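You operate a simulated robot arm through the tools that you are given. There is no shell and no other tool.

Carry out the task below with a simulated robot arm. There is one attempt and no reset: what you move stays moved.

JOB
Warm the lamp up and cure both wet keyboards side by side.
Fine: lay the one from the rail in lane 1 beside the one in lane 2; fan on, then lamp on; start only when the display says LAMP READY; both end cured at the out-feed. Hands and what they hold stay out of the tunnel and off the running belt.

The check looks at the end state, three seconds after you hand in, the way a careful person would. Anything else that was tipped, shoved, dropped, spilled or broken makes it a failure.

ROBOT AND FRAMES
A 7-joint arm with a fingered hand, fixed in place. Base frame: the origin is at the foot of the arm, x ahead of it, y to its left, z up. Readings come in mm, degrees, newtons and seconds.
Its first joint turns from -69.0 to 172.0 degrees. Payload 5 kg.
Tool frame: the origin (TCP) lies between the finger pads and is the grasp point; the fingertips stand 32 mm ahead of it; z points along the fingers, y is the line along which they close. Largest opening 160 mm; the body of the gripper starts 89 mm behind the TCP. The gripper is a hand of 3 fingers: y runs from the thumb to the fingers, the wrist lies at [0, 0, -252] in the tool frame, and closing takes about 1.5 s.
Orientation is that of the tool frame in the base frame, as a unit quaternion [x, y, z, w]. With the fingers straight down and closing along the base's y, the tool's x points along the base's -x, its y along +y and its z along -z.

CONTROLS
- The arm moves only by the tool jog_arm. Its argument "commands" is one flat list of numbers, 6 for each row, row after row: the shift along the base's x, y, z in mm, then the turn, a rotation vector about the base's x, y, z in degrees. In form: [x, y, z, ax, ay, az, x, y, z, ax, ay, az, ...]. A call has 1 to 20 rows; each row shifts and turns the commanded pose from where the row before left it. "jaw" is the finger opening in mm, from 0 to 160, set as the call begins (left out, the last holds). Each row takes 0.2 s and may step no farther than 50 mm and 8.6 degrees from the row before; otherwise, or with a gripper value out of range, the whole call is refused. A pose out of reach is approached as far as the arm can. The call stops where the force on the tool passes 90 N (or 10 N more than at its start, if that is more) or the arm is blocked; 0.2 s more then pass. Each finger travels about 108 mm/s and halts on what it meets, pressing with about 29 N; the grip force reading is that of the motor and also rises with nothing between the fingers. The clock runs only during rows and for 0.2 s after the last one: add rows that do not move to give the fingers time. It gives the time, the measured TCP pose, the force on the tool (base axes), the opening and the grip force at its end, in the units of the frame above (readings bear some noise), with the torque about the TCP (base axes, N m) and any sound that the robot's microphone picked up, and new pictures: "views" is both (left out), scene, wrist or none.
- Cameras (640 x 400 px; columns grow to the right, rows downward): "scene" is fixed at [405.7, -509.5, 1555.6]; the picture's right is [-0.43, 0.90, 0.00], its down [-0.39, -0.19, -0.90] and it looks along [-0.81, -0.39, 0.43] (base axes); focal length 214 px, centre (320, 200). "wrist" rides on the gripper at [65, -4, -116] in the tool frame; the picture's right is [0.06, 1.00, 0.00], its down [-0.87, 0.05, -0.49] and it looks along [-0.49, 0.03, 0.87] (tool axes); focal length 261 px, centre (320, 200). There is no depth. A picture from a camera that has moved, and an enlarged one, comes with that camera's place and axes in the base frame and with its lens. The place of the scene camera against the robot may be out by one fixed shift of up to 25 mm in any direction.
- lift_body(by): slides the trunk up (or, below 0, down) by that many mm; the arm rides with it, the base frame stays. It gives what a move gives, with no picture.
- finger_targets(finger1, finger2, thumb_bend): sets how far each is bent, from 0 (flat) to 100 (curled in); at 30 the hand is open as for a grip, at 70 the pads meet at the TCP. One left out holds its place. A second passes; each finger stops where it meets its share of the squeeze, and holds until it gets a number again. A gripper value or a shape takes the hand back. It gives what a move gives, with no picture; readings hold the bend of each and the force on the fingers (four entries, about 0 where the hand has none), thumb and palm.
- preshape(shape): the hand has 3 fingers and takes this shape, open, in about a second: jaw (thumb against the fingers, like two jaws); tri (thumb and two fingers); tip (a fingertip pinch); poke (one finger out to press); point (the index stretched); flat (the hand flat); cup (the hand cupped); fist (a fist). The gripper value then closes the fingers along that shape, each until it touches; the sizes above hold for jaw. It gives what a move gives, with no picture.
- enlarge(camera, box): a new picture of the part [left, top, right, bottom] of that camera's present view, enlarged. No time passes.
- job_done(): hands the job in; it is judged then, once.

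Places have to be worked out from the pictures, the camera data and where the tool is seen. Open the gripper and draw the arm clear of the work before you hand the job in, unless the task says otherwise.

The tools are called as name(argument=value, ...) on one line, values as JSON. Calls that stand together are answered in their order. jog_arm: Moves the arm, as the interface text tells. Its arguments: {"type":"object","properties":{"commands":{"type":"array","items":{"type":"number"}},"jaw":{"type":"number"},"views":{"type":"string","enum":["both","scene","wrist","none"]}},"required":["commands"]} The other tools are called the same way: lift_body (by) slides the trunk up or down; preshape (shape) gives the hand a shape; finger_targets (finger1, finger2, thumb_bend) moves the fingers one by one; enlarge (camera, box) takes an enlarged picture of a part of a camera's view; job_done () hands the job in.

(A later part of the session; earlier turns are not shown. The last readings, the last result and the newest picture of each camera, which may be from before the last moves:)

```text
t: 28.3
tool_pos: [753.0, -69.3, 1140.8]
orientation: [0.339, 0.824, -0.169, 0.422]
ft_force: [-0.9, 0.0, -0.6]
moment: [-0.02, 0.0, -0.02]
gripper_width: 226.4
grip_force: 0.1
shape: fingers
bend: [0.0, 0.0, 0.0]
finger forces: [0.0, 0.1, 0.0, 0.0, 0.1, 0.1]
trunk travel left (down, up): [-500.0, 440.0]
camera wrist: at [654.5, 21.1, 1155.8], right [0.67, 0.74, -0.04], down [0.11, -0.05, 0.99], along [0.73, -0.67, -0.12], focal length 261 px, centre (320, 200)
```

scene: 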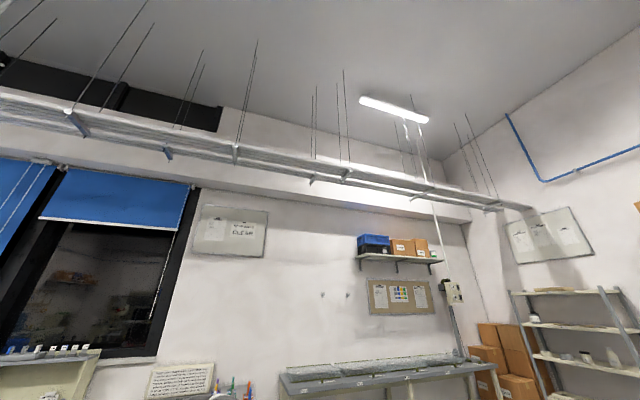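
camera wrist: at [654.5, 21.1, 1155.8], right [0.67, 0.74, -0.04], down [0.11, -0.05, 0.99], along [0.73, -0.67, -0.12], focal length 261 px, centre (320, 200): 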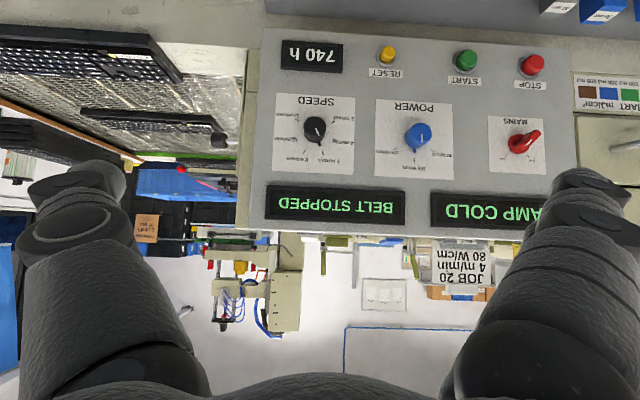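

Now the console is seen head-on: its face is near vertical, with its top edge at about camera height (~1150), so the LAMP/FAN rockers are on top. I zoom on the card, the chart and the dials.

enlarge(camera="wrist", box=[400, 220, 520, 310])

enlarge(camera="wrist", box=[550, 0, 640, 170])

enlarge(camera="wrist", box=[260, 20, 580, 240])

enlarge(camera="wrist", box=[480, 110, 570, 180])

enlarge(camera="wrist", box=[0, 20, 260, 180])

```text
4.44 times, centred on (460, 265) of wrist
camera zoom: at [654.5, 21.1, 1155.8], right [0.67, 0.74, -0.04], down [0.11, -0.05, 0.99], along [0.73, -0.67, -0.12], focal length 1158 px, centre (-302, -89)
```

zoom: 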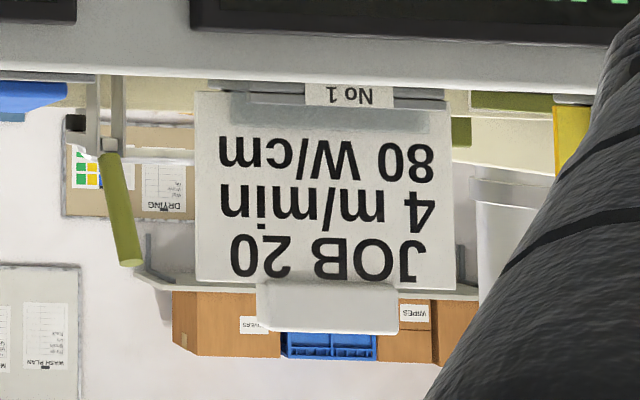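

```text
2.35 times, centred on (595, 85) of wrist
camera zoom: at [654.5, 21.1, 1155.8], right [0.67, 0.74, -0.04], down [0.11, -0.05, 0.99], along [0.73, -0.67, -0.12], focal length 613 px, centre (-327, 471)
```

zoom: 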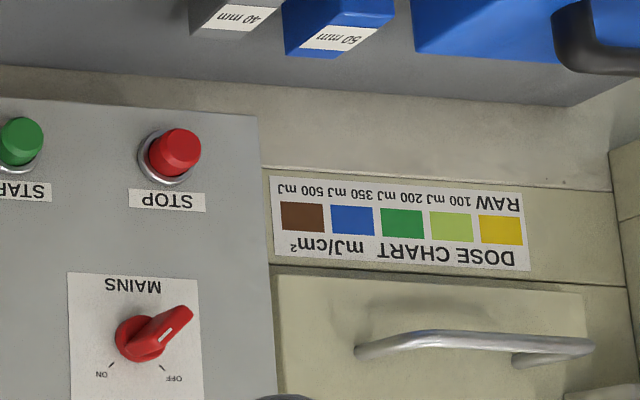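

```text
1.82 times, centred on (420, 130) of wrist
camera zoom: at [654.5, 21.1, 1155.8], right [0.67, 0.74, -0.04], down [0.11, -0.05, 0.99], along [0.73, -0.67, -0.12], focal length 474 px, centre (138, 327)
```

zoom: 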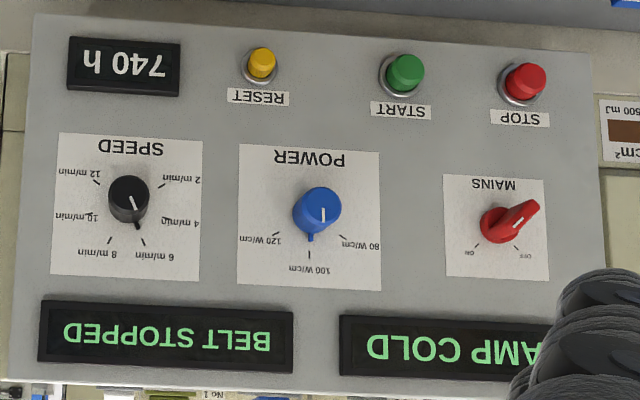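

```text
5.71 times, centred on (525, 145) of wrist
camera zoom: at [654.5, 21.1, 1155.8], right [0.67, 0.74, -0.04], down [0.11, -0.05, 0.99], along [0.73, -0.67, -0.12], focal length 1489 px, centre (-851, 514)
```

zoom: 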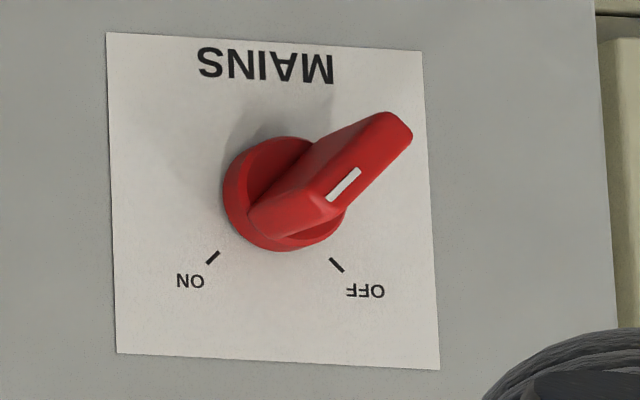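

```text
2.46 times, centred on (130, 100) of wrist
camera zoom: at [654.5, 21.1, 1155.8], right [0.67, 0.74, -0.04], down [0.11, -0.05, 0.99], along [0.73, -0.67, -0.12], focal length 642 px, centre (788, 446)
```

zoom: 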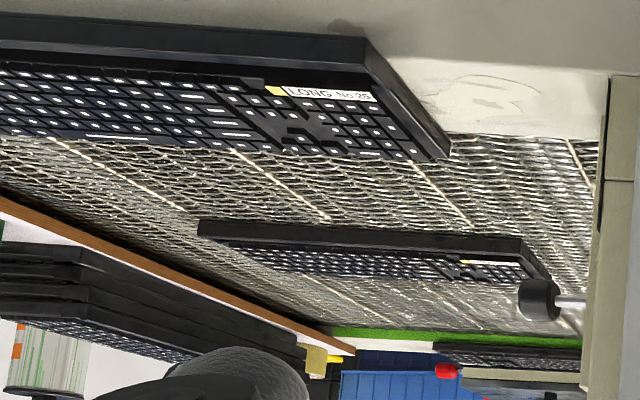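

I check the notice boards in the scene view for job information, since dial settings could matter for curing.

enlarge(camera="scene", box=[190, 200, 275, 260])

enlarge(camera="scene", box=[360, 270, 440, 325])

enlarge(camera="scene", box=[500, 200, 600, 270])

enlarge(camera="scene", box=[140, 355, 220, 400])

enlarge(camera="scene", box=[0, 335, 110, 400])

```text
6.67 times, centred on (232, 230) of scene
camera zoom: at [405.7, -509.5, 1555.6], right [-0.43, 0.9, 0.0], down [-0.39, -0.19, -0.9], along [-0.81, -0.39, 0.43], focal length 1430 px, centre (903, 0)
```

zoom: 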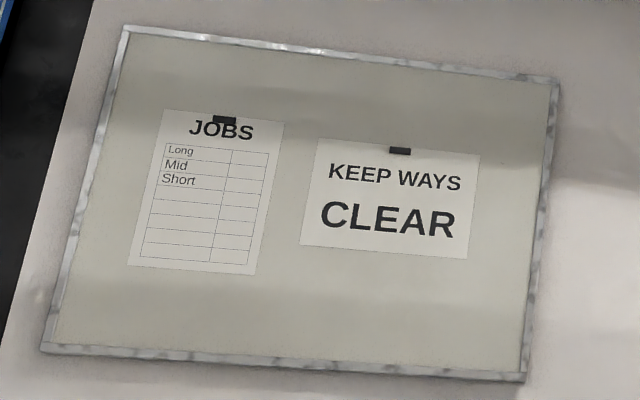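

```text
7.27 times, centred on (400, 298) of scene
camera zoom: at [405.7, -509.5, 1555.6], right [-0.43, 0.9, 0.0], down [-0.39, -0.19, -0.9], along [-0.81, -0.39, 0.43], focal length 1560 px, centre (-262, -509)
```

zoom: 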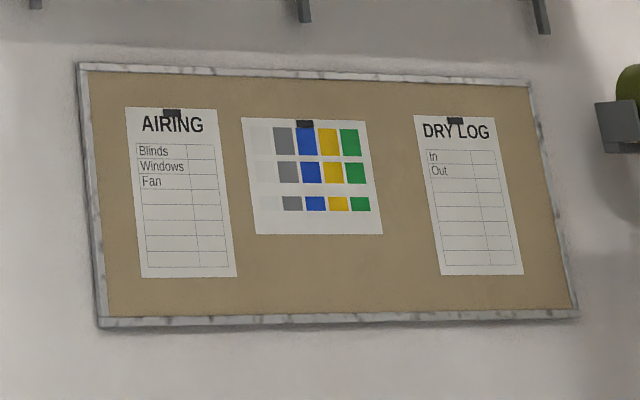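

```text
5.71 times, centred on (550, 235) of scene
camera zoom: at [405.7, -509.5, 1555.6], right [-0.43, 0.9, 0.0], down [-0.39, -0.19, -0.9], along [-0.81, -0.39, 0.43], focal length 1226 px, centre (-994, 0)
```

zoom: 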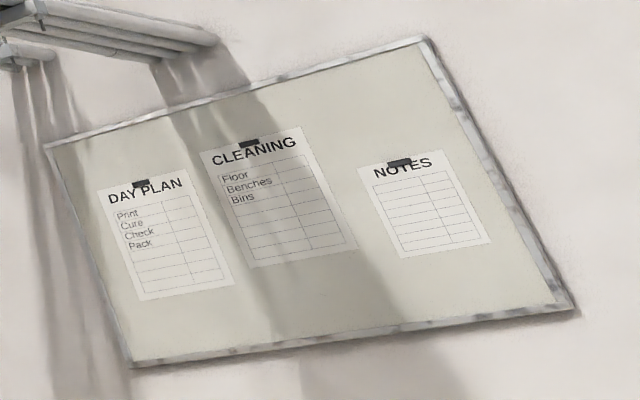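

```text
8.00 times, centred on (180, 378) of scene
camera zoom: at [405.7, -509.5, 1555.6], right [-0.43, 0.9, 0.0], down [-0.39, -0.19, -0.9], along [-0.81, -0.39, 0.43], focal length 1716 px, centre (1440, -1220)
```

zoom: 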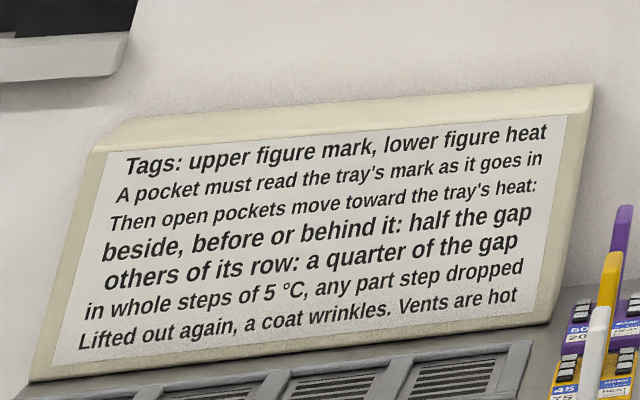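

```text
5.82 times, centred on (55, 368) of scene
camera zoom: at [405.7, -509.5, 1555.6], right [-0.43, 0.9, 0.0], down [-0.39, -0.19, -0.9], along [-0.81, -0.39, 0.43], focal length 1248 px, centre (1862, -774)
```

zoom: 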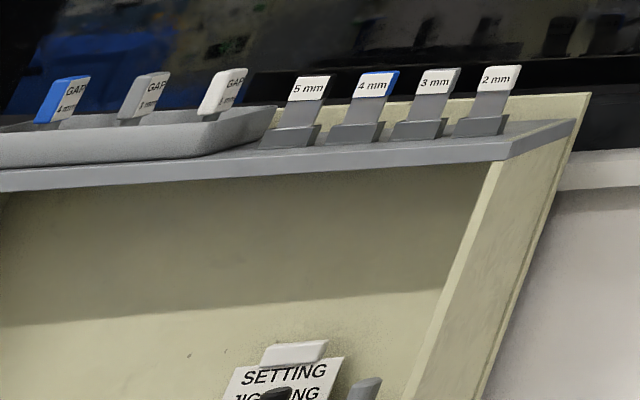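

Those boards belong to other stations and give no dial settings for this job, so I leave the dials alone. Next I inspect the tunnel mouth and the lane marks: I move right, untilting a little and yawing to face +x.

jog_arm(commands=[-30, -20, 0, 5.6, 5.7, 0, -30, -20, 0, 5.6, 5.7, 0, -20, -30, 0, 5.6, 5.7, 0, 0, -45, 0, 0, 0, 7.5, 0, -45, 0, 0, 0, 7.5, 0, -45, 0, 0, 0, 7.5, 0, -45, 0, 0, 0, 7.5, 0, -45, -20, 0, 0, 7.5, 0, -45, -20, 0, 0, 7.5], views="wrist")

```text
t: 30.3
tool_pos: [669.7, -410.9, 1101.1]
orientation: [-0.001, 0.966, 0.006, 0.257]
ft_force: [-0.5, -0.7, -0.3]
moment: [0.05, 0.0, 0.03]
gripper_width: 226.5
grip_force: 0.1
shape: fingers
bend: [0.0, 0.0, 0.0]
finger forces: [0.0, 0.1, 0.0, 0.0, 0.1, 0.1]
trunk travel left (down, up): [-500.0, 440.0]
camera wrist: at [556.3, -415.9, 1169.0], right [-0.06, 1.0, -0.02], down [0.51, 0.05, 0.86], along [0.86, 0.04, -0.51], focal length 261 px, centre (320, 200)
```

wrist: 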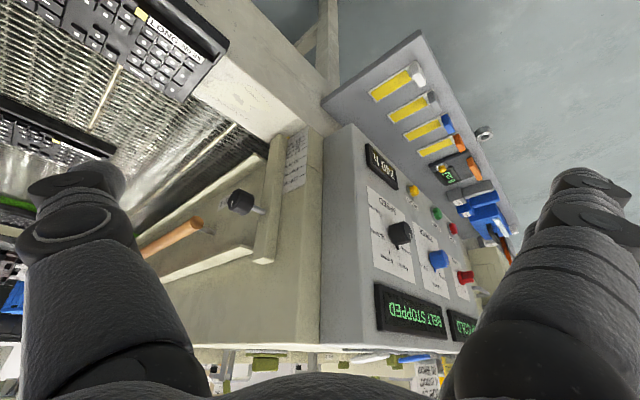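

enlarge(camera="wrist", box=[120, 90, 330, 300])

enlarge(camera="wrist", box=[220, 110, 330, 230])

enlarge(camera="wrist", box=[0, 0, 260, 180])

enlarge(camera="wrist", box=[200, 330, 460, 400])

```text
1.90 times, centred on (225, 195) of wrist
camera zoom: at [556.3, -415.9, 1169.0], right [-0.06, 1.0, -0.02], down [0.51, 0.05, 0.86], along [0.86, 0.04, -0.51], focal length 496 px, centre (501, 210)
```

zoom: 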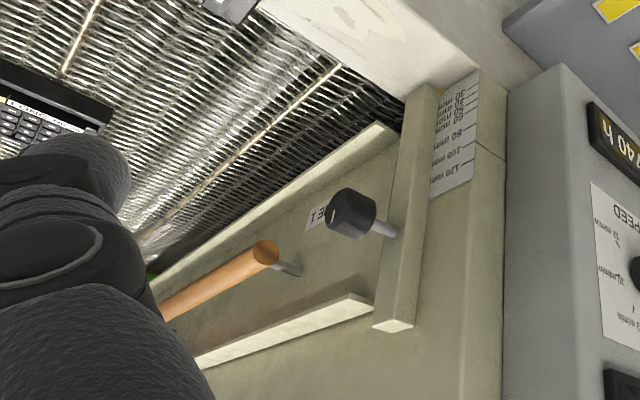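

```text
3.33 times, centred on (275, 170) of wrist
camera zoom: at [556.3, -415.9, 1169.0], right [-0.06, 1.0, -0.02], down [0.51, 0.05, 0.86], along [0.86, 0.04, -0.51], focal length 869 px, centre (470, 300)
```

zoom: 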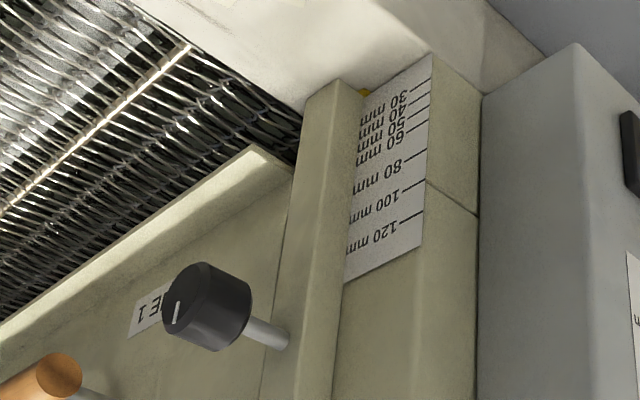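

```text
2.22 times, centred on (130, 90) of wrist
camera zoom: at [556.3, -415.9, 1169.0], right [-0.06, 1.0, -0.02], down [0.51, 0.05, 0.86], along [0.86, 0.04, -0.51], focal length 579 px, centre (742, 444)
```

zoom: 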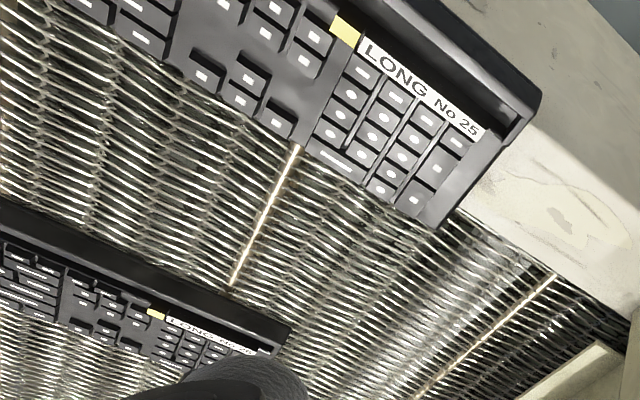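

```text
2.46 times, centred on (330, 365) of wrist
camera zoom: at [556.3, -415.9, 1169.0], right [-0.06, 1.0, -0.02], down [0.51, 0.05, 0.86], along [0.86, 0.04, -0.51], focal length 642 px, centre (295, -206)
```

zoom: 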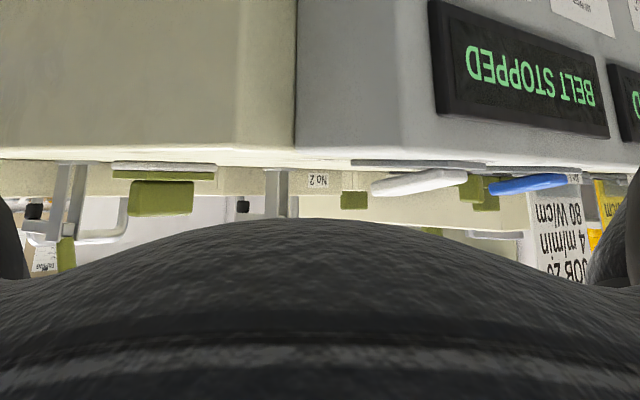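

The gate's yellow pointer sits around the 30 mm mark; the keyboards look ~23 mm thick, so they should pass, and "LANE 1" is marked at f≈1190. I'll push the rail keyboard squarely onto lane 1 from its back edge; first I turn the hand to face the machine and lower the trunk in a clear spot.

jog_arm(commands=[-10, 5, 0, 0, 0, -7.5, -10, 5, 0, 0, 0, -7.5, -10, 0, 0, 0, 0, -7.5, -10, 0, 0, 0, 0, -7.5, -10, 0, 0, 0, 0, -7.5, 0, 0, 0, 0, 0, -7.5], views="none")

lift_body(by=-150)

jog_arm(commands=[0, 0, 0, 0, 0, 0], views="wrist")

```text
t: 31.7
tool_pos: [620.0, -398.9, 1102.8]
orientation: [0.369, 0.893, -0.095, 0.239]
ft_force: [0.4, 1.1, 0.0]
moment: [-0.01, 0.0, -0.03]
gripper_width: 226.5
grip_force: 0.1
shape: fingers
bend: [0.0, 0.0, 0.0]
finger forces: [0.0, 0.0, 0.0, 0.0, 0.0, 0.0]
trunk travel left (down, up): [-500.0, 440.0]
```

```text
t: 33.5
tool_pos: [619.5, -400.4, 951.9]
orientation: [0.368, 0.893, -0.094, 0.24]
ft_force: [-0.3, 1.2, 0.3]
moment: [0.0, 0.03, -0.02]
gripper_width: 226.2
grip_force: 0.1
shape: fingers
bend: [0.0, 0.0, 0.0]
finger forces: [0.0, 0.0, 0.0, 0.0, 0.1, 0.1]
trunk travel left (down, up): [-350.0, 590.0]
```

```text
t: 33.9
tool_pos: [620.9, -400.1, 952.1]
orientation: [0.369, 0.893, -0.095, 0.24]
ft_force: [0.4, 0.5, -0.4]
moment: [-0.02, -0.03, -0.07]
gripper_width: 226.2
grip_force: 0.1
shape: fingers
bend: [0.0, 0.0, 0.0]
finger forces: [0.1, 0.0, 0.0, 0.0, 0.0, 0.1]
trunk travel left (down, up): [-350.0, 590.0]
camera wrist: at [536.1, -322.1, 1019.7], right [0.66, 0.75, -0.02], down [0.4, -0.32, 0.86], along [0.64, -0.58, -0.51], focal length 261 px, centre (320, 200)
```

wrist: 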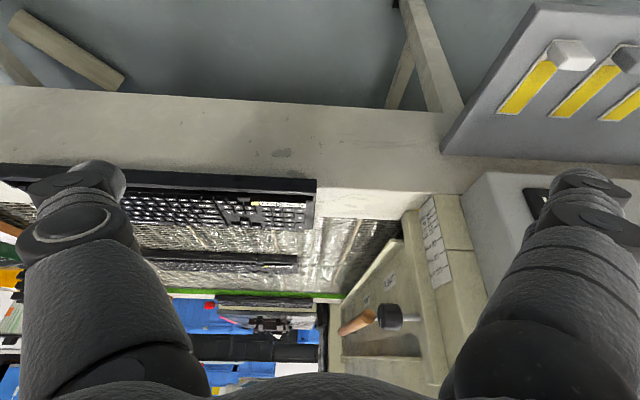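

I tilt to about 53° here, staying in front of the rail, to get a grazing view of keyboard, rail and belt.

jog_arm(commands=[0, 0, 0, -5.65, -5.65, 0, 0, 0, 0, -5.65, -5.65, 0, 0, 0, 0, -5.65, -5.65, 0, 0, 0, 0, 0, 0, 0], views="wrist")

lift_body(by=-80)

enlarge(camera="wrist", box=[0, 80, 320, 280])

enlarge(camera="wrist", box=[240, 80, 440, 210])

```text
t: 34.9
tool_pos: [620.0, -400.7, 951.8]
orientation: [0.339, 0.825, -0.169, 0.42]
ft_force: [-0.4, 0.7, 0.2]
moment: [-0.02, -0.01, -0.04]
gripper_width: 226.4
grip_force: 0.1
shape: fingers
bend: [0.0, 0.0, 0.0]
finger forces: [0.1, 0.1, 0.1, 0.0, 0.0, 0.1]
trunk travel left (down, up): [-350.0, 590.0]
camera wrist: at [523.6, -310.5, 967.2], right [0.67, 0.74, -0.04], down [0.12, -0.05, 0.99], along [0.73, -0.67, -0.12], focal length 261 px, centre (320, 200)
```

wrist: 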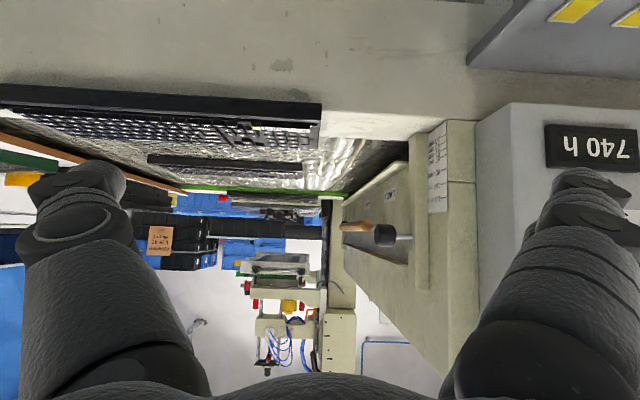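

```text
t: 36.0
tool_pos: [619.8, -401.2, 871.9]
orientation: [0.339, 0.825, -0.169, 0.42]
ft_force: [-0.9, 0.3, -0.3]
moment: [0.0, -0.03, 0.01]
gripper_width: 226.4
grip_force: 0.1
shape: fingers
bend: [0.0, 0.0, 0.0]
finger forces: [0.1, 0.0, 0.1, 0.0, 0.0, 0.0]
trunk travel left (down, up): [-270.0, 670.0]
```

```text
2.00 times, centred on (160, 180) of wrist
camera zoom: at [523.6, -310.0, 887.7], right [0.67, 0.74, -0.04], down [0.12, -0.05, 0.99], along [0.73, -0.67, -0.12], focal length 521 px, centre (640, 240)
```

zoom: 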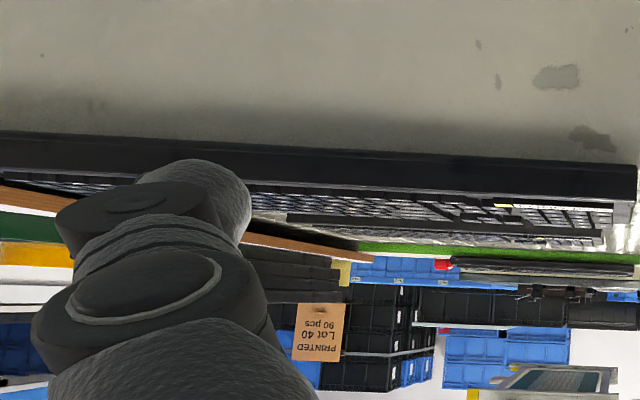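

```text
3.08 times, centred on (340, 145) of wrist
camera zoom: at [523.6, -310.0, 887.7], right [0.67, 0.74, -0.04], down [0.12, -0.05, 0.99], along [0.73, -0.67, -0.12], focal length 802 px, centre (258, 369)
```

zoom: 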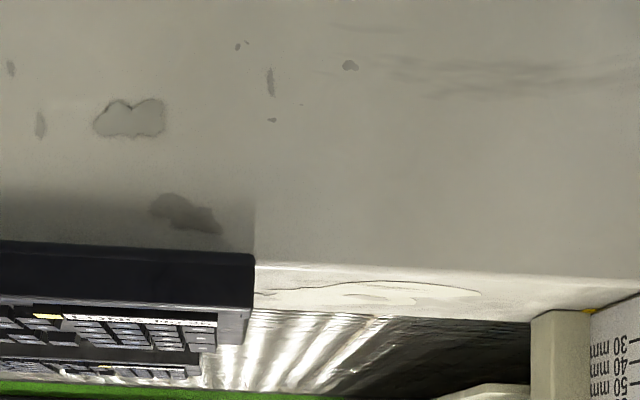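

Now the geometry is clear: the rail top is z≈797, the keyboard (≈440×140×24 mm) overhangs the rail by ~18 mm at back (back face f≈918, u from −285 to 163), and the belt is ~15 mm lower than the rail. I test how far right (−u) the wrist can go in this posture.

jog_arm(commands=[-18, -18, 0, 0, 0, 0, -18, -18, 0, 0, 0, 0], views="none")

jog_arm(commands=[-18, -18, 0, 0, 0, 0, -18, -18, 0, 0, 0, 0], views="none")

jog_arm(commands=[-18, -18, 0, 0, 0, 0], views="none")

```text
t: 36.6
tool_pos: [595.1, -438.9, 874.6]
orientation: [0.339, 0.825, -0.169, 0.419]
ft_force: [-0.8, 0.8, 0.4]
moment: [0.01, -0.02, -0.01]
gripper_width: 226.4
grip_force: 0.0
shape: fingers
bend: [0.0, 0.0, 0.0]
finger forces: [0.0, 0.0, 0.1, 0.1, 0.0, 0.1]
out of reach, approached as far as the arm can: row 2
trunk travel left (down, up): [-270.0, 670.0]
```

```text
t: 37.2
tool_pos: [588.9, -441.0, 888.3]
orientation: [0.338, 0.826, -0.168, 0.419]
ft_force: [0.4, 0.0, 0.1]
moment: [0.03, -0.04, -0.02]
gripper_width: 226.3
grip_force: 0.0
shape: fingers
bend: [0.0, 0.0, 0.0]
finger forces: [0.1, 0.1, 0.0, 0.0, 0.0, 0.1]
out of reach, approached as far as the arm can: row 1, 2
trunk travel left (down, up): [-270.0, 670.0]
```

```text
t: 37.6
tool_pos: [586.1, -440.2, 891.7]
orientation: [0.339, 0.825, -0.169, 0.419]
ft_force: [0.6, -0.2, 0.0]
moment: [-0.04, -0.01, 0.01]
gripper_width: 226.5
grip_force: 0.0
shape: fingers
bend: [0.0, 0.0, 0.0]
finger forces: [0.0, 0.1, 0.0, 0.1, 0.0, 0.0]
out of reach, approached as far as the arm can: row 1
trunk travel left (down, up): [-270.0, 670.0]
```

It clips at u≈110 with the wrist close in; at larger radius the elbow folds less, so the limit should relax. I go back, rise, extend outward above the rail (z≈950) and test −u again.

jog_arm(commands=[18, 18, 20, 0, 0, 0, 18, 18, 20, 0, 0, 0, 18, 18, 20, 0, 0, 0, 18, 18, 20, 0, 0, 0, 30, -30, 0, 0, 0, 0, 30, -30, 0, 0, 0, 0, 30, -30, 0, 0, 0, 0, 30, -30, 0, 0, 0, 0, 30, -30, 0, 0, 0, 0], views="none")

jog_arm(commands=[-18, -18, 0, 0, 0, 0, -18, -18, 0, 0, 0, 0], views="none")

jog_arm(commands=[-18, -18, 0, 0, 0, 0, -18, -18, 0, 0, 0, 0], views="none")

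```text
t: 39.6
tool_pos: [801.8, -520.6, 970.5]
orientation: [0.337, 0.826, -0.172, 0.417]
ft_force: [-56.9, 13.6, -19.6]
moment: [-2.23, 0.88, 7.05]
gripper_width: 226.2
grip_force: 33.1
shape: fingers
bend: [0.0, 0.0, 0.0]
finger forces: [0.1, 65.3, 0.0, 0.0, 0.1, 0.0]
trunk travel left (down, up): [-270.0, 670.0]
```

```text
t: 40.2
tool_pos: [773.6, -556.7, 973.4]
orientation: [0.34, 0.824, -0.169, 0.421]
ft_force: [0.2, 1.2, 0.2]
moment: [-0.01, -0.02, 0.04]
gripper_width: 226.5
grip_force: 0.0
shape: fingers
bend: [0.0, 0.0, 0.0]
finger forces: [0.0, 0.1, 0.0, 0.0, 0.1, 0.0]
trunk travel left (down, up): [-270.0, 670.0]
```

```text
t: 40.8
tool_pos: [737.3, -592.3, 972.1]
orientation: [0.338, 0.825, -0.168, 0.42]
ft_force: [0.7, -0.4, 0.0]
moment: [-0.01, -0.03, 0.02]
gripper_width: 226.5
grip_force: 0.2
shape: fingers
bend: [0.0, 0.0, 0.0]
finger forces: [0.0, 0.0, 0.0, 0.1, 0.0, 0.0]
trunk travel left (down, up): [-270.0, 670.0]
```

A finger brushed something at the console/gate corner (65 N on finger 2) before I slid away; I'll inspect that. The arm now goes farther right at this radius, so I continue the test and take a picture.

jog_arm(commands=[-18, -18, 0, 0, 0, 0, -18, -18, 0, 0, 0, 0], views="wrist")

jog_arm(commands=[-18, -18, 0, 0, 0, 0, -18, -18, 0, 0, 0, 0], views="wrist")

enlarge(camera="wrist", box=[300, 60, 520, 260])

```text
t: 41.4
tool_pos: [718.1, -628.9, 971.3]
orientation: [0.338, 0.826, -0.165, 0.42]
ft_force: [-0.4, 0.1, 0.9]
moment: [-0.01, 0.0, 0.02]
gripper_width: 226.3
grip_force: 0.0
shape: fingers
bend: [0.0, 0.0, 0.0]
finger forces: [0.0, 0.0, 0.0, 0.0, 0.0, 0.1]
out of reach, approached as far as the arm can: row 2
trunk travel left (down, up): [-270.0, 670.0]
camera wrist: at [620.8, -538.4, 986.8], right [0.67, 0.74, -0.04], down [0.12, -0.05, 0.99], along [0.73, -0.67, -0.12], focal length 261 px, centre (320, 200)
```

wrist: 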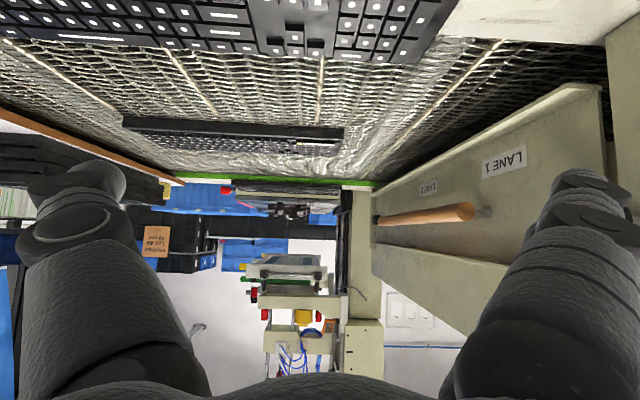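

```text
t: 42.0
tool_pos: [718.5, -661.2, 967.2]
orientation: [0.338, 0.825, -0.167, 0.42]
ft_force: [0.5, 0.4, 1.0]
moment: [0.0, 0.0, -0.01]
gripper_width: 226.4
grip_force: 0.1
shape: fingers
bend: [0.0, 0.0, 0.0]
finger forces: [0.0, 0.0, 0.0, 0.0, 0.0, 0.1]
out of reach, approached as far as the arm can: row 1, 2
trunk travel left (down, up): [-270.0, 670.0]
camera wrist: at [621.9, -572.5, 983.5], right [0.67, 0.74, -0.04], down [0.12, -0.05, 0.99], along [0.73, -0.67, -0.12], focal length 261 px, centre (320, 200)
```

wrist: 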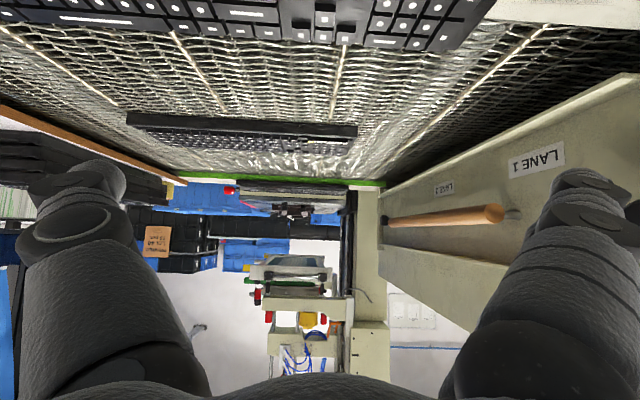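

```text
2.00 times, centred on (410, 160) of wrist
camera zoom: at [621.9, -572.5, 983.5], right [0.67, 0.74, -0.04], down [0.12, -0.05, 0.99], along [0.73, -0.67, -0.12], focal length 521 px, centre (140, 280)
```

zoom: 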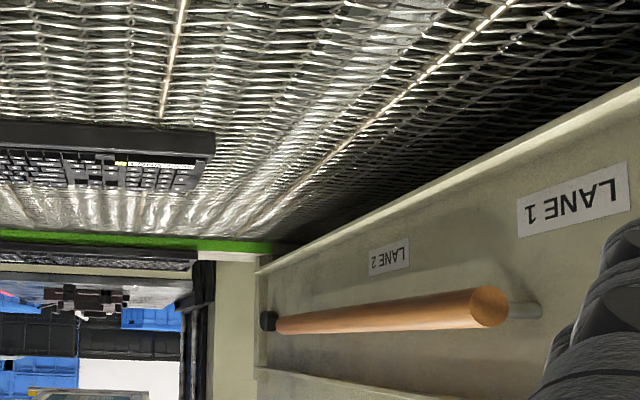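

I note the limit relaxes at larger radius (reached u≈40 at f≈975); both LANE labels are readable, lane 1 and lane 2 on the gate. To gain room on the right I'll try to re-posture the elbow with a loop high above everything: first return in reach, retract to f≈760 and raise the trunk.

jog_arm(commands=[27, 27, 0, 0, 0, 0, 27, 27, 0, 0, 0, 0, 0, 40, 0, 0, 0, 0, -20, 30, 0, 0, 0, 0, -30, 30, 0, 0, 0, 0, -30, 30, 0, 0, 0, 0], views="none")

lift_body(by=400)

jog_arm(commands=[0, 0, 0, 5.65, 5.65, 0, 0, 0, 0, 5.65, 5.65, 0, 0, 0, 0, 5.65, 5.65, 0, 0, 0, 0, 5.65, 5.65, 0], views="both")

```text
t: 43.4
tool_pos: [694.3, -478.6, 970.4]
orientation: [0.339, 0.824, -0.17, 0.42]
ft_force: [0.3, 0.4, 0.2]
moment: [-0.01, -0.01, 0.01]
gripper_width: 226.4
grip_force: 0.1
shape: fingers
bend: [0.0, 0.0, 0.0]
finger forces: [0.0, 0.0, 0.0, 0.1, 0.1, 0.1]
trunk travel left (down, up): [-270.0, 670.0]
```

```text
t: 47.3
tool_pos: [693.6, -479.0, 1370.5]
orientation: [0.339, 0.825, -0.169, 0.421]
ft_force: [0.2, 0.3, -0.2]
moment: [-0.02, -0.01, 0.05]
gripper_width: 226.5
grip_force: 0.0
shape: fingers
bend: [0.0, 0.0, 0.0]
finger forces: [0.0, 0.1, 0.1, 0.0, 0.1, 0.1]
trunk travel left (down, up): [-670.0, 270.0]
```

```text
t: 48.3
tool_pos: [692.5, -478.1, 1369.9]
orientation: [0.374, 0.908, -0.068, 0.176]
ft_force: [1.0, 0.0, -0.2]
moment: [0.01, 0.0, -0.01]
gripper_width: 226.4
grip_force: 0.0
shape: fingers
bend: [0.0, 0.0, 0.0]
finger forces: [0.0, 0.0, 0.0, 0.0, 0.1, 0.0]
trunk travel left (down, up): [-670.0, 270.0]
camera wrist: at [616.4, -408.1, 1452.8], right [0.66, 0.75, -0.01], down [0.48, -0.41, 0.78], along [0.58, -0.52, -0.63], focal length 261 px, centre (320, 200)
```

scene: 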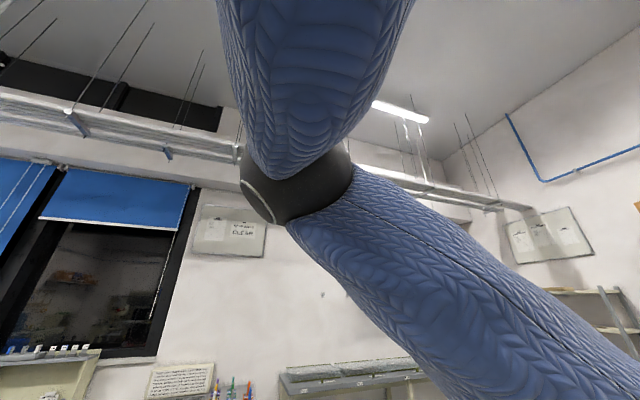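
wrist: 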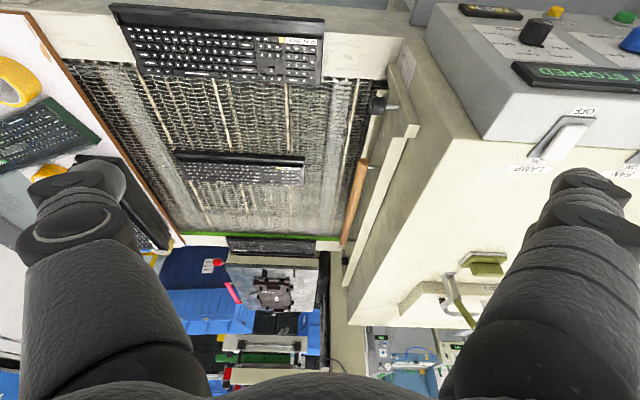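

The scene camera now shows the elbow far out to the right (azimuth ≈ −70°), so joint 1 is at its stop. I try a loop high above everything: go left with the arm stretched, retract, then come back right with the arm bent.

jog_arm(commands=[25, 10, 0, 5.1, 5.1, 0, 25, 10, 0, 5.1, 5.1, 0, 25, 30, 0, 5.1, 5.1, 0, 20, 45, 0, 0, 0, 0, 20, 45, 0, 0, 0, 0, 20, 45, 0, 0, 0, 0, 20, 45, 0, 0, 0, 0, 15, 45, 0, 0, 0, 0, 15, 45, 0, 0, 0, 0, 10, 45, 0, 0, 0, 0, 10, 45, 0, 0, 0, 0, 0, 45, 0, 0, 0, 0, 0, 45, 0, 0, 0, 0], views="scene")

```text
t: 51.1
tool_pos: [899.4, 22.6, 1368.2]
orientation: [0.383, 0.924, 0.003, 0.003]
ft_force: [-0.5, 1.2, 0.3]
moment: [-0.05, -0.02, 0.01]
gripper_width: 226.3
grip_force: 0.1
shape: fingers
bend: [0.0, 0.0, 0.0]
finger forces: [0.1, 0.0, 0.1, 0.1, 0.0, 0.1]
trunk travel left (down, up): [-670.0, 270.0]
```

scene: 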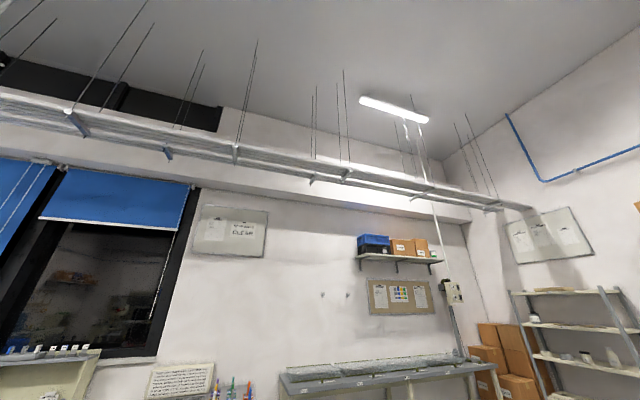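

Now I retract at this azimuth and come back to the right with a bent arm, then extend again to about the earlier spot to compare the elbow.

jog_arm(commands=[-45, 0, 0, 0, 0, 0, -45, 0, 0, 0, 0, 0, -45, 0, 0, 0, 0, 0, -45, 0, 0, 0, 0, 0, -45, 0, 0, 0, 0, 0, -45, 0, 0, 0, 0, 0, -45, 0, 0, 0, 0, 0, -45, 0, 0, 0, 0, 0, -45, 0, 0, 0, 0, 0], views="scene")

jog_arm(commands=[0, -40, 0, 0, 0, 0, 0, -40, 0, 0, 0, 0, -10, -40, 0, 0, 0, 0, -10, -40, 0, 0, 0, 0, -10, -40, 0, 0, 0, 0, -10, -40, 0, 0, 0, 0], views="scene")

```text
t: 53.1
tool_pos: [491.7, 21.9, 1371.4]
orientation: [0.383, 0.924, 0.004, 0.004]
ft_force: [0.1, 0.5, -0.6]
moment: [0.0, -0.01, 0.01]
gripper_width: 226.5
grip_force: 0.1
shape: fingers
bend: [0.0, 0.0, 0.0]
finger forces: [0.0, 0.0, 0.0, 0.1, 0.0, 0.1]
trunk travel left (down, up): [-670.0, 270.0]
```

scene: 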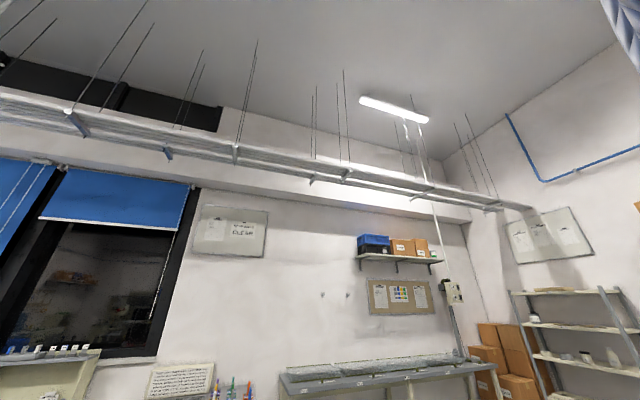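

```text
t: 54.5
tool_pos: [452.0, -219.0, 1370.4]
orientation: [0.382, 0.924, 0.005, 0.004]
ft_force: [-0.2, -0.1, -0.1]
moment: [0.03, -0.03, 0.01]
gripper_width: 226.6
grip_force: 0.0
shape: fingers
bend: [0.0, 0.0, 0.0]
finger forces: [0.0, 0.1, 0.0, 0.1, 0.0, 0.0]
trunk travel left (down, up): [-670.0, 270.0]
```

scene: 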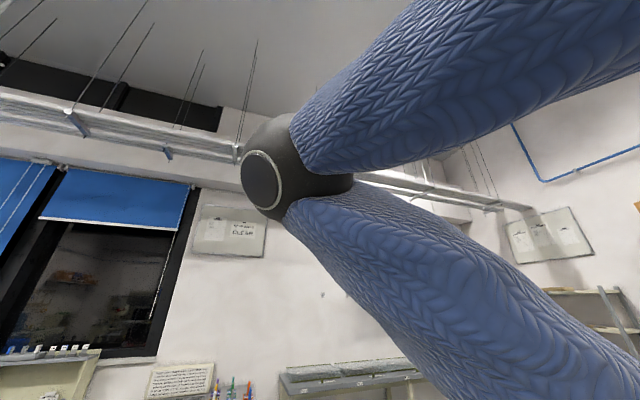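

The elbow stays out to the side when the arm is bent, so looping doesn't help. I try the other way: keep the trunk high and reach down, which stretches the arm and should bring the elbow in.

jog_arm(commands=[30, -10, -40, 0, 0, 0, 30, -10, -40, 0, 0, 0, 25, -15, -40, 0, 0, 0, 25, -15, -40, 0, 0, 0, 0, 0, -45, 0, 0, 0, 0, 0, -45, 0, 0, 0, 0, 0, -45, 0, 0, 0, 0, 0, -45, 0, 0, 0, 0, 0, -45, 0, 0, 0], views="scene")

```text
refused: row 1 steps farther than a row can; nothing moved
```

jog_arm(commands=[28, -10, -38, 0, 0, 0, 28, -10, -38, 0, 0, 0, 25, -15, -38, 0, 0, 0, 25, -15, -38, 0, 0, 0, 0, 0, -45, 0, 0, 0, 0, 0, -45, 0, 0, 0, 0, 0, -45, 0, 0, 0, 0, 0, -45, 0, 0, 0, 0, 0, -45, 0, 0, 0], views="scene")

```text
t: 56.5
tool_pos: [557.4, -269.9, 992.1]
orientation: [0.383, 0.924, 0.004, 0.004]
ft_force: [-0.2, 0.7, -0.1]
moment: [-0.02, 0.03, -0.03]
gripper_width: 226.5
grip_force: 0.1
shape: fingers
bend: [0.0, 0.0, 0.0]
finger forces: [0.1, 0.0, 0.0, 0.0, 0.0, 0.1]
trunk travel left (down, up): [-670.0, 270.0]
```

scene: 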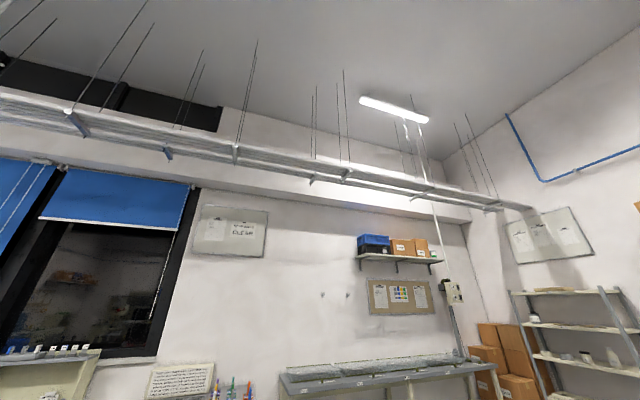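

In reach with the elbow gone from the scene view. I tilt to ~43° while advancing, then test −u.

jog_arm(commands=[18, -18, 0, -5.65, -5.65, 0, 18, -18, 0, -5.65, -5.65, 0, 18, -18, 0, -5.65, -5.65, 0, 18, -18, 0, -5.65, -5.65, 0, 18, -18, 0, -5.65, -5.65, 0, 0, 0, 0, -2.1, -2.1, 0], views="none")

jog_arm(commands=[-25, -25, 0, 0, 0, 0, -25, -25, 0, 0, 0, 0], views="none")

jog_arm(commands=[-25, -25, 0, 0, 0, 0], views="none")

jog_arm(commands=[-25, -25, 0, 0, 0, 0], views="none")

jog_arm(commands=[-25, -25, 0, 0, 0, 0], views="both")

```text
t: 57.9
tool_pos: [649.0, -359.5, 992.2]
orientation: [0.353, 0.86, -0.137, 0.342]
ft_force: [0.0, -0.3, -0.3]
moment: [-0.02, 0.05, -0.04]
gripper_width: 226.5
grip_force: 0.0
shape: fingers
bend: [0.0, 0.0, 0.0]
finger forces: [0.0, 0.0, 0.1, 0.0, 0.1, 0.0]
trunk travel left (down, up): [-670.0, 270.0]
```

```text
t: 58.5
tool_pos: [598.0, -408.7, 991.7]
orientation: [0.354, 0.86, -0.136, 0.341]
ft_force: [0.0, 0.1, 0.1]
moment: [0.02, -0.01, 0.02]
gripper_width: 226.2
grip_force: 0.0
shape: fingers
bend: [0.0, 0.0, 0.0]
finger forces: [0.0, 0.0, 0.1, 0.0, 0.1, 0.0]
trunk travel left (down, up): [-670.0, 270.0]
```

```text
t: 58.9
tool_pos: [580.6, -437.7, 991.0]
orientation: [0.354, 0.861, -0.133, 0.339]
ft_force: [-0.3, -1.2, 0.2]
moment: [0.05, -0.02, 0.08]
gripper_width: 226.6
grip_force: 0.1
shape: fingers
bend: [0.0, 0.0, 0.0]
finger forces: [0.0, 0.0, 0.1, 0.0, 0.1, 0.0]
out of reach, approached as far as the arm can: row 1
trunk travel left (down, up): [-670.0, 270.0]
```

```text
t: 59.3
tool_pos: [572.9, -459.3, 989.1]
orientation: [0.354, 0.864, -0.126, 0.336]
ft_force: [0.4, -1.0, 0.4]
moment: [0.05, -0.05, 0.09]
gripper_width: 226.1
grip_force: 0.1
shape: fingers
bend: [0.0, 0.0, 0.0]
finger forces: [0.0, 0.0, 0.1, 0.1, 0.1, 0.0]
out of reach, approached as far as the arm can: row 1
trunk travel left (down, up): [-670.0, 270.0]
```

```text
t: 59.7
tool_pos: [569.5, -476.9, 988.2]
orientation: [0.353, 0.865, -0.12, 0.335]
ft_force: [-0.3, -0.6, -0.4]
moment: [0.1, -0.06, 0.08]
gripper_width: 226.5
grip_force: 0.0
shape: fingers
bend: [0.0, 0.0, 0.0]
finger forces: [0.0, 0.0, 0.0, 0.0, 0.0, 0.1]
out of reach, approached as far as the arm can: row 1
trunk travel left (down, up): [-670.0, 270.0]
camera wrist: at [474.9, -393.8, 1031.4], right [0.66, 0.75, -0.01], down [0.25, -0.2, 0.95], along [0.71, -0.62, -0.32], focal length 261 px, centre (320, 200)
```

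scene: 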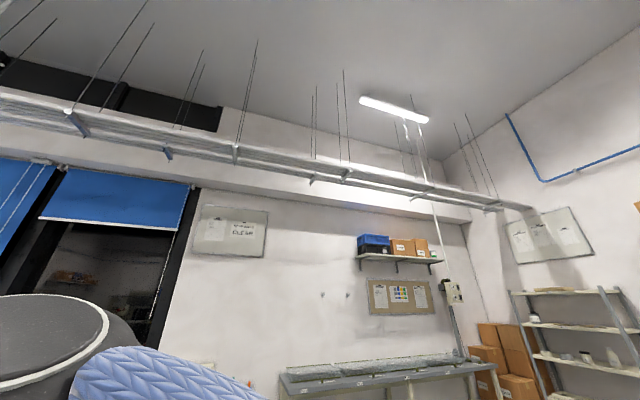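
wrist: 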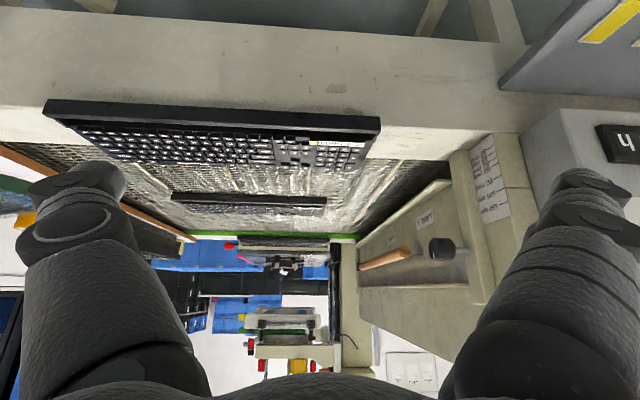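

Better: the wrist now gets ~5° farther right. I test the limit at the push radius too, staying at z≈990 above the keyboard.

jog_arm(commands=[30, -10, 0, 0, 0, 0, 35, -25, 0, 0, 0, 0, 30, -30, 0, 0, 0, 0, 30, -30, 0, 0, 0, 0, 30, -30, 0, 0, 0, 0], views="none")

jog_arm(commands=[-20, -20, 0, 0, 0, 0, -20, -20, 0, 0, 0, 0], views="none")

jog_arm(commands=[-20, -20, 0, 0, 0, 0, -20, -20, 0, 0, 0, 0], views="wrist")

```text
t: 60.9
tool_pos: [723.4, -602.0, 986.9]
orientation: [0.354, 0.86, -0.137, 0.341]
ft_force: [0.4, 0.3, 0.6]
moment: [0.03, 0.01, 0.01]
gripper_width: 226.4
grip_force: 0.0
shape: fingers
bend: [0.0, 0.0, 0.0]
finger forces: [0.0, 0.0, 0.1, 0.1, 0.0, 0.0]
trunk travel left (down, up): [-670.0, 270.0]
```

```text
t: 61.5
tool_pos: [684.3, -640.1, 988.2]
orientation: [0.353, 0.86, -0.136, 0.342]
ft_force: [0.4, 0.4, -0.5]
moment: [-0.02, -0.01, 0.03]
gripper_width: 226.3
grip_force: 0.1
shape: fingers
bend: [0.0, 0.0, 0.0]
finger forces: [0.1, 0.0, 0.0, 0.1, 0.0, 0.0]
trunk travel left (down, up): [-670.0, 270.0]
```

```text
t: 62.1
tool_pos: [645.3, -680.1, 988.7]
orientation: [0.353, 0.86, -0.136, 0.342]
ft_force: [-0.4, -0.8, 0.2]
moment: [0.03, -0.05, -0.02]
gripper_width: 226.3
grip_force: 0.0
shape: fingers
bend: [0.0, 0.0, 0.0]
finger forces: [0.0, 0.1, 0.0, 0.0, 0.1, 0.0]
trunk travel left (down, up): [-670.0, 270.0]
camera wrist: at [551.1, -592.6, 1028.4], right [0.67, 0.74, -0.04], down [0.25, -0.17, 0.95], along [0.7, -0.65, -0.3], focal length 261 px, centre (320, 200)
```

wrist: 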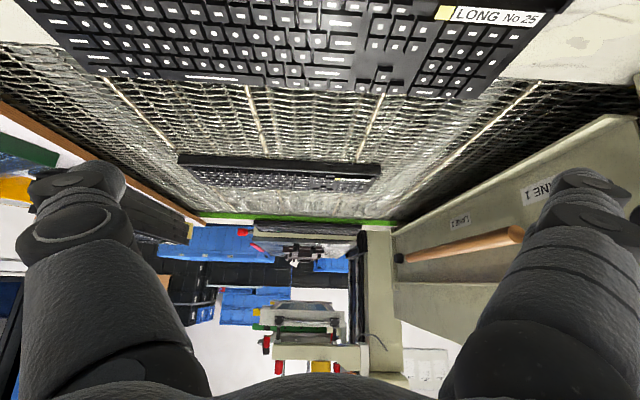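

With the trunk high the hand reaches u≈−25 at f≈937 without clipping. Now I choose the pushing contacts: I curl finger 1 and look which finger that is.

finger_targets(finger1=100, finger2=15, thumb_bend=15)

jog_arm(commands=[0, 0, 0, 0, 0, 0], views="wrist")

```text
t: 63.1
tool_pos: [644.1, -679.3, 988.8]
orientation: [0.354, 0.86, -0.136, 0.341]
ft_force: [0.1, 0.1, -0.2]
moment: [0.0, 0.02, 0.01]
gripper_width: 82.2
grip_force: 0.0
shape: fingers
bend: [100.0, 15.0, 15.0]
finger forces: [0.1, 0.0, 0.0, 0.0, 0.0, 0.0]
trunk travel left (down, up): [-670.0, 270.0]
```

```text
t: 63.5
tool_pos: [643.1, -679.4, 988.0]
orientation: [0.354, 0.86, -0.135, 0.341]
ft_force: [0.5, 0.0, 0.6]
moment: [-0.01, -0.01, -0.01]
gripper_width: 81.9
grip_force: 0.1
shape: fingers
bend: [100.0, 15.0, 15.0]
finger forces: [0.1, 0.1, 0.1, 0.0, 0.0, 0.0]
trunk travel left (down, up): [-670.0, 270.0]
camera wrist: at [550.6, -593.2, 1027.9], right [0.67, 0.74, -0.04], down [0.25, -0.18, 0.95], along [0.7, -0.65, -0.3], focal length 261 px, centre (320, 200)
```

wrist: 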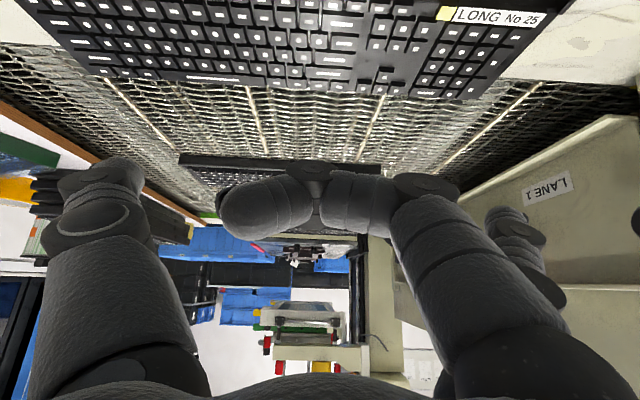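

Finger 1 is the camera-side one; finger 2 and the thumb remain as two wide pushing points. I set thumb and finger 2 to the open-grip bend, change the tilt to ~35° with a small roll so both tips are level, and test the −u position above the keyboard.

finger_targets(finger1=100, finger2=30, thumb_bend=30)

jog_arm(commands=[0, 0, 0, 5.65, 5.65, 0, 0, 0, 0, -2.2, 2.2, 4.4, -20, -20, 0, 0, 0, 0, 0, 0, 0, 0, 0, 0], views="wrist")

```text
t: 64.5
tool_pos: [643.2, -679.6, 988.2]
orientation: [0.355, 0.86, -0.136, 0.341]
ft_force: [-1.0, -0.1, 0.2]
moment: [0.04, 0.02, 0.01]
gripper_width: 74.4
grip_force: 0.2
shape: fingers
bend: [100.0, 30.0, 30.0]
finger forces: [0.1, 0.0, 0.1, 0.0, 0.0, 0.1]
trunk travel left (down, up): [-670.0, 270.0]
```

```text
t: 65.5
tool_pos: [625.4, -697.5, 988.3]
orientation: [0.322, 0.898, -0.125, 0.274]
ft_force: [-0.7, -0.1, 0.2]
moment: [0.02, -0.01, -0.03]
gripper_width: 74.7
grip_force: 0.0
shape: fingers
bend: [100.0, 30.0, 30.0]
finger forces: [0.1, 0.0, 0.0, 0.0, 0.1, 0.0]
trunk travel left (down, up): [-670.0, 270.0]
camera wrist: at [534.0, -621.5, 1045.9], right [0.6, 0.79, -0.08], down [0.39, -0.2, 0.9], along [0.7, -0.57, -0.43], focal length 261 px, centre (320, 200)
```

wrist: 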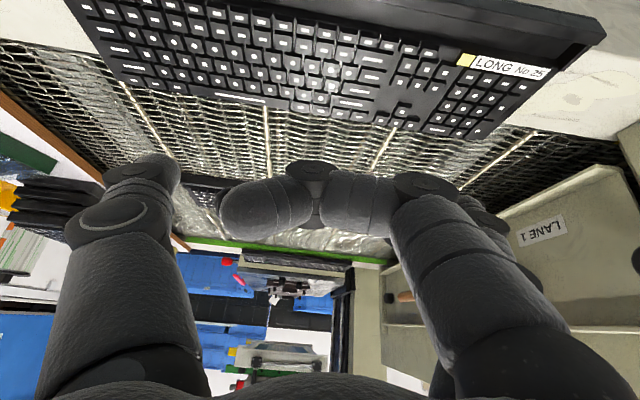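

Axes check: thumb and finger‑2 tips are level (Δf≈−1, Δz≈+1 mm). I draw back along −f to f≈845 at this height, checking for clipping.

jog_arm(commands=[-22, 22, -5, 0, 0, 0, -22, 22, -5, 0, 0, 0, -20, 20, -10, 0, 0, 0], views="none")

```text
t: 66.5
tool_pos: [435.1, -648.1, 811.6]
orientation: [0.303, 0.931, -0.171, 0.111]
ft_force: [-0.3, 0.4, -1.5]
moment: [0.0, 0.0, 0.02]
gripper_width: 74.7
grip_force: 0.1
shape: fingers
bend: [100.0, 30.0, 30.0]
finger forces: [0.0, 0.1, 0.0, 0.1, 0.1, 0.0]
out of reach, approached as far as the arm can: row 2, 3
trunk travel left (down, up): [-670.0, 270.0]
stopped in row 3: the arm was blocked; the commanded pose is now the measured one
```

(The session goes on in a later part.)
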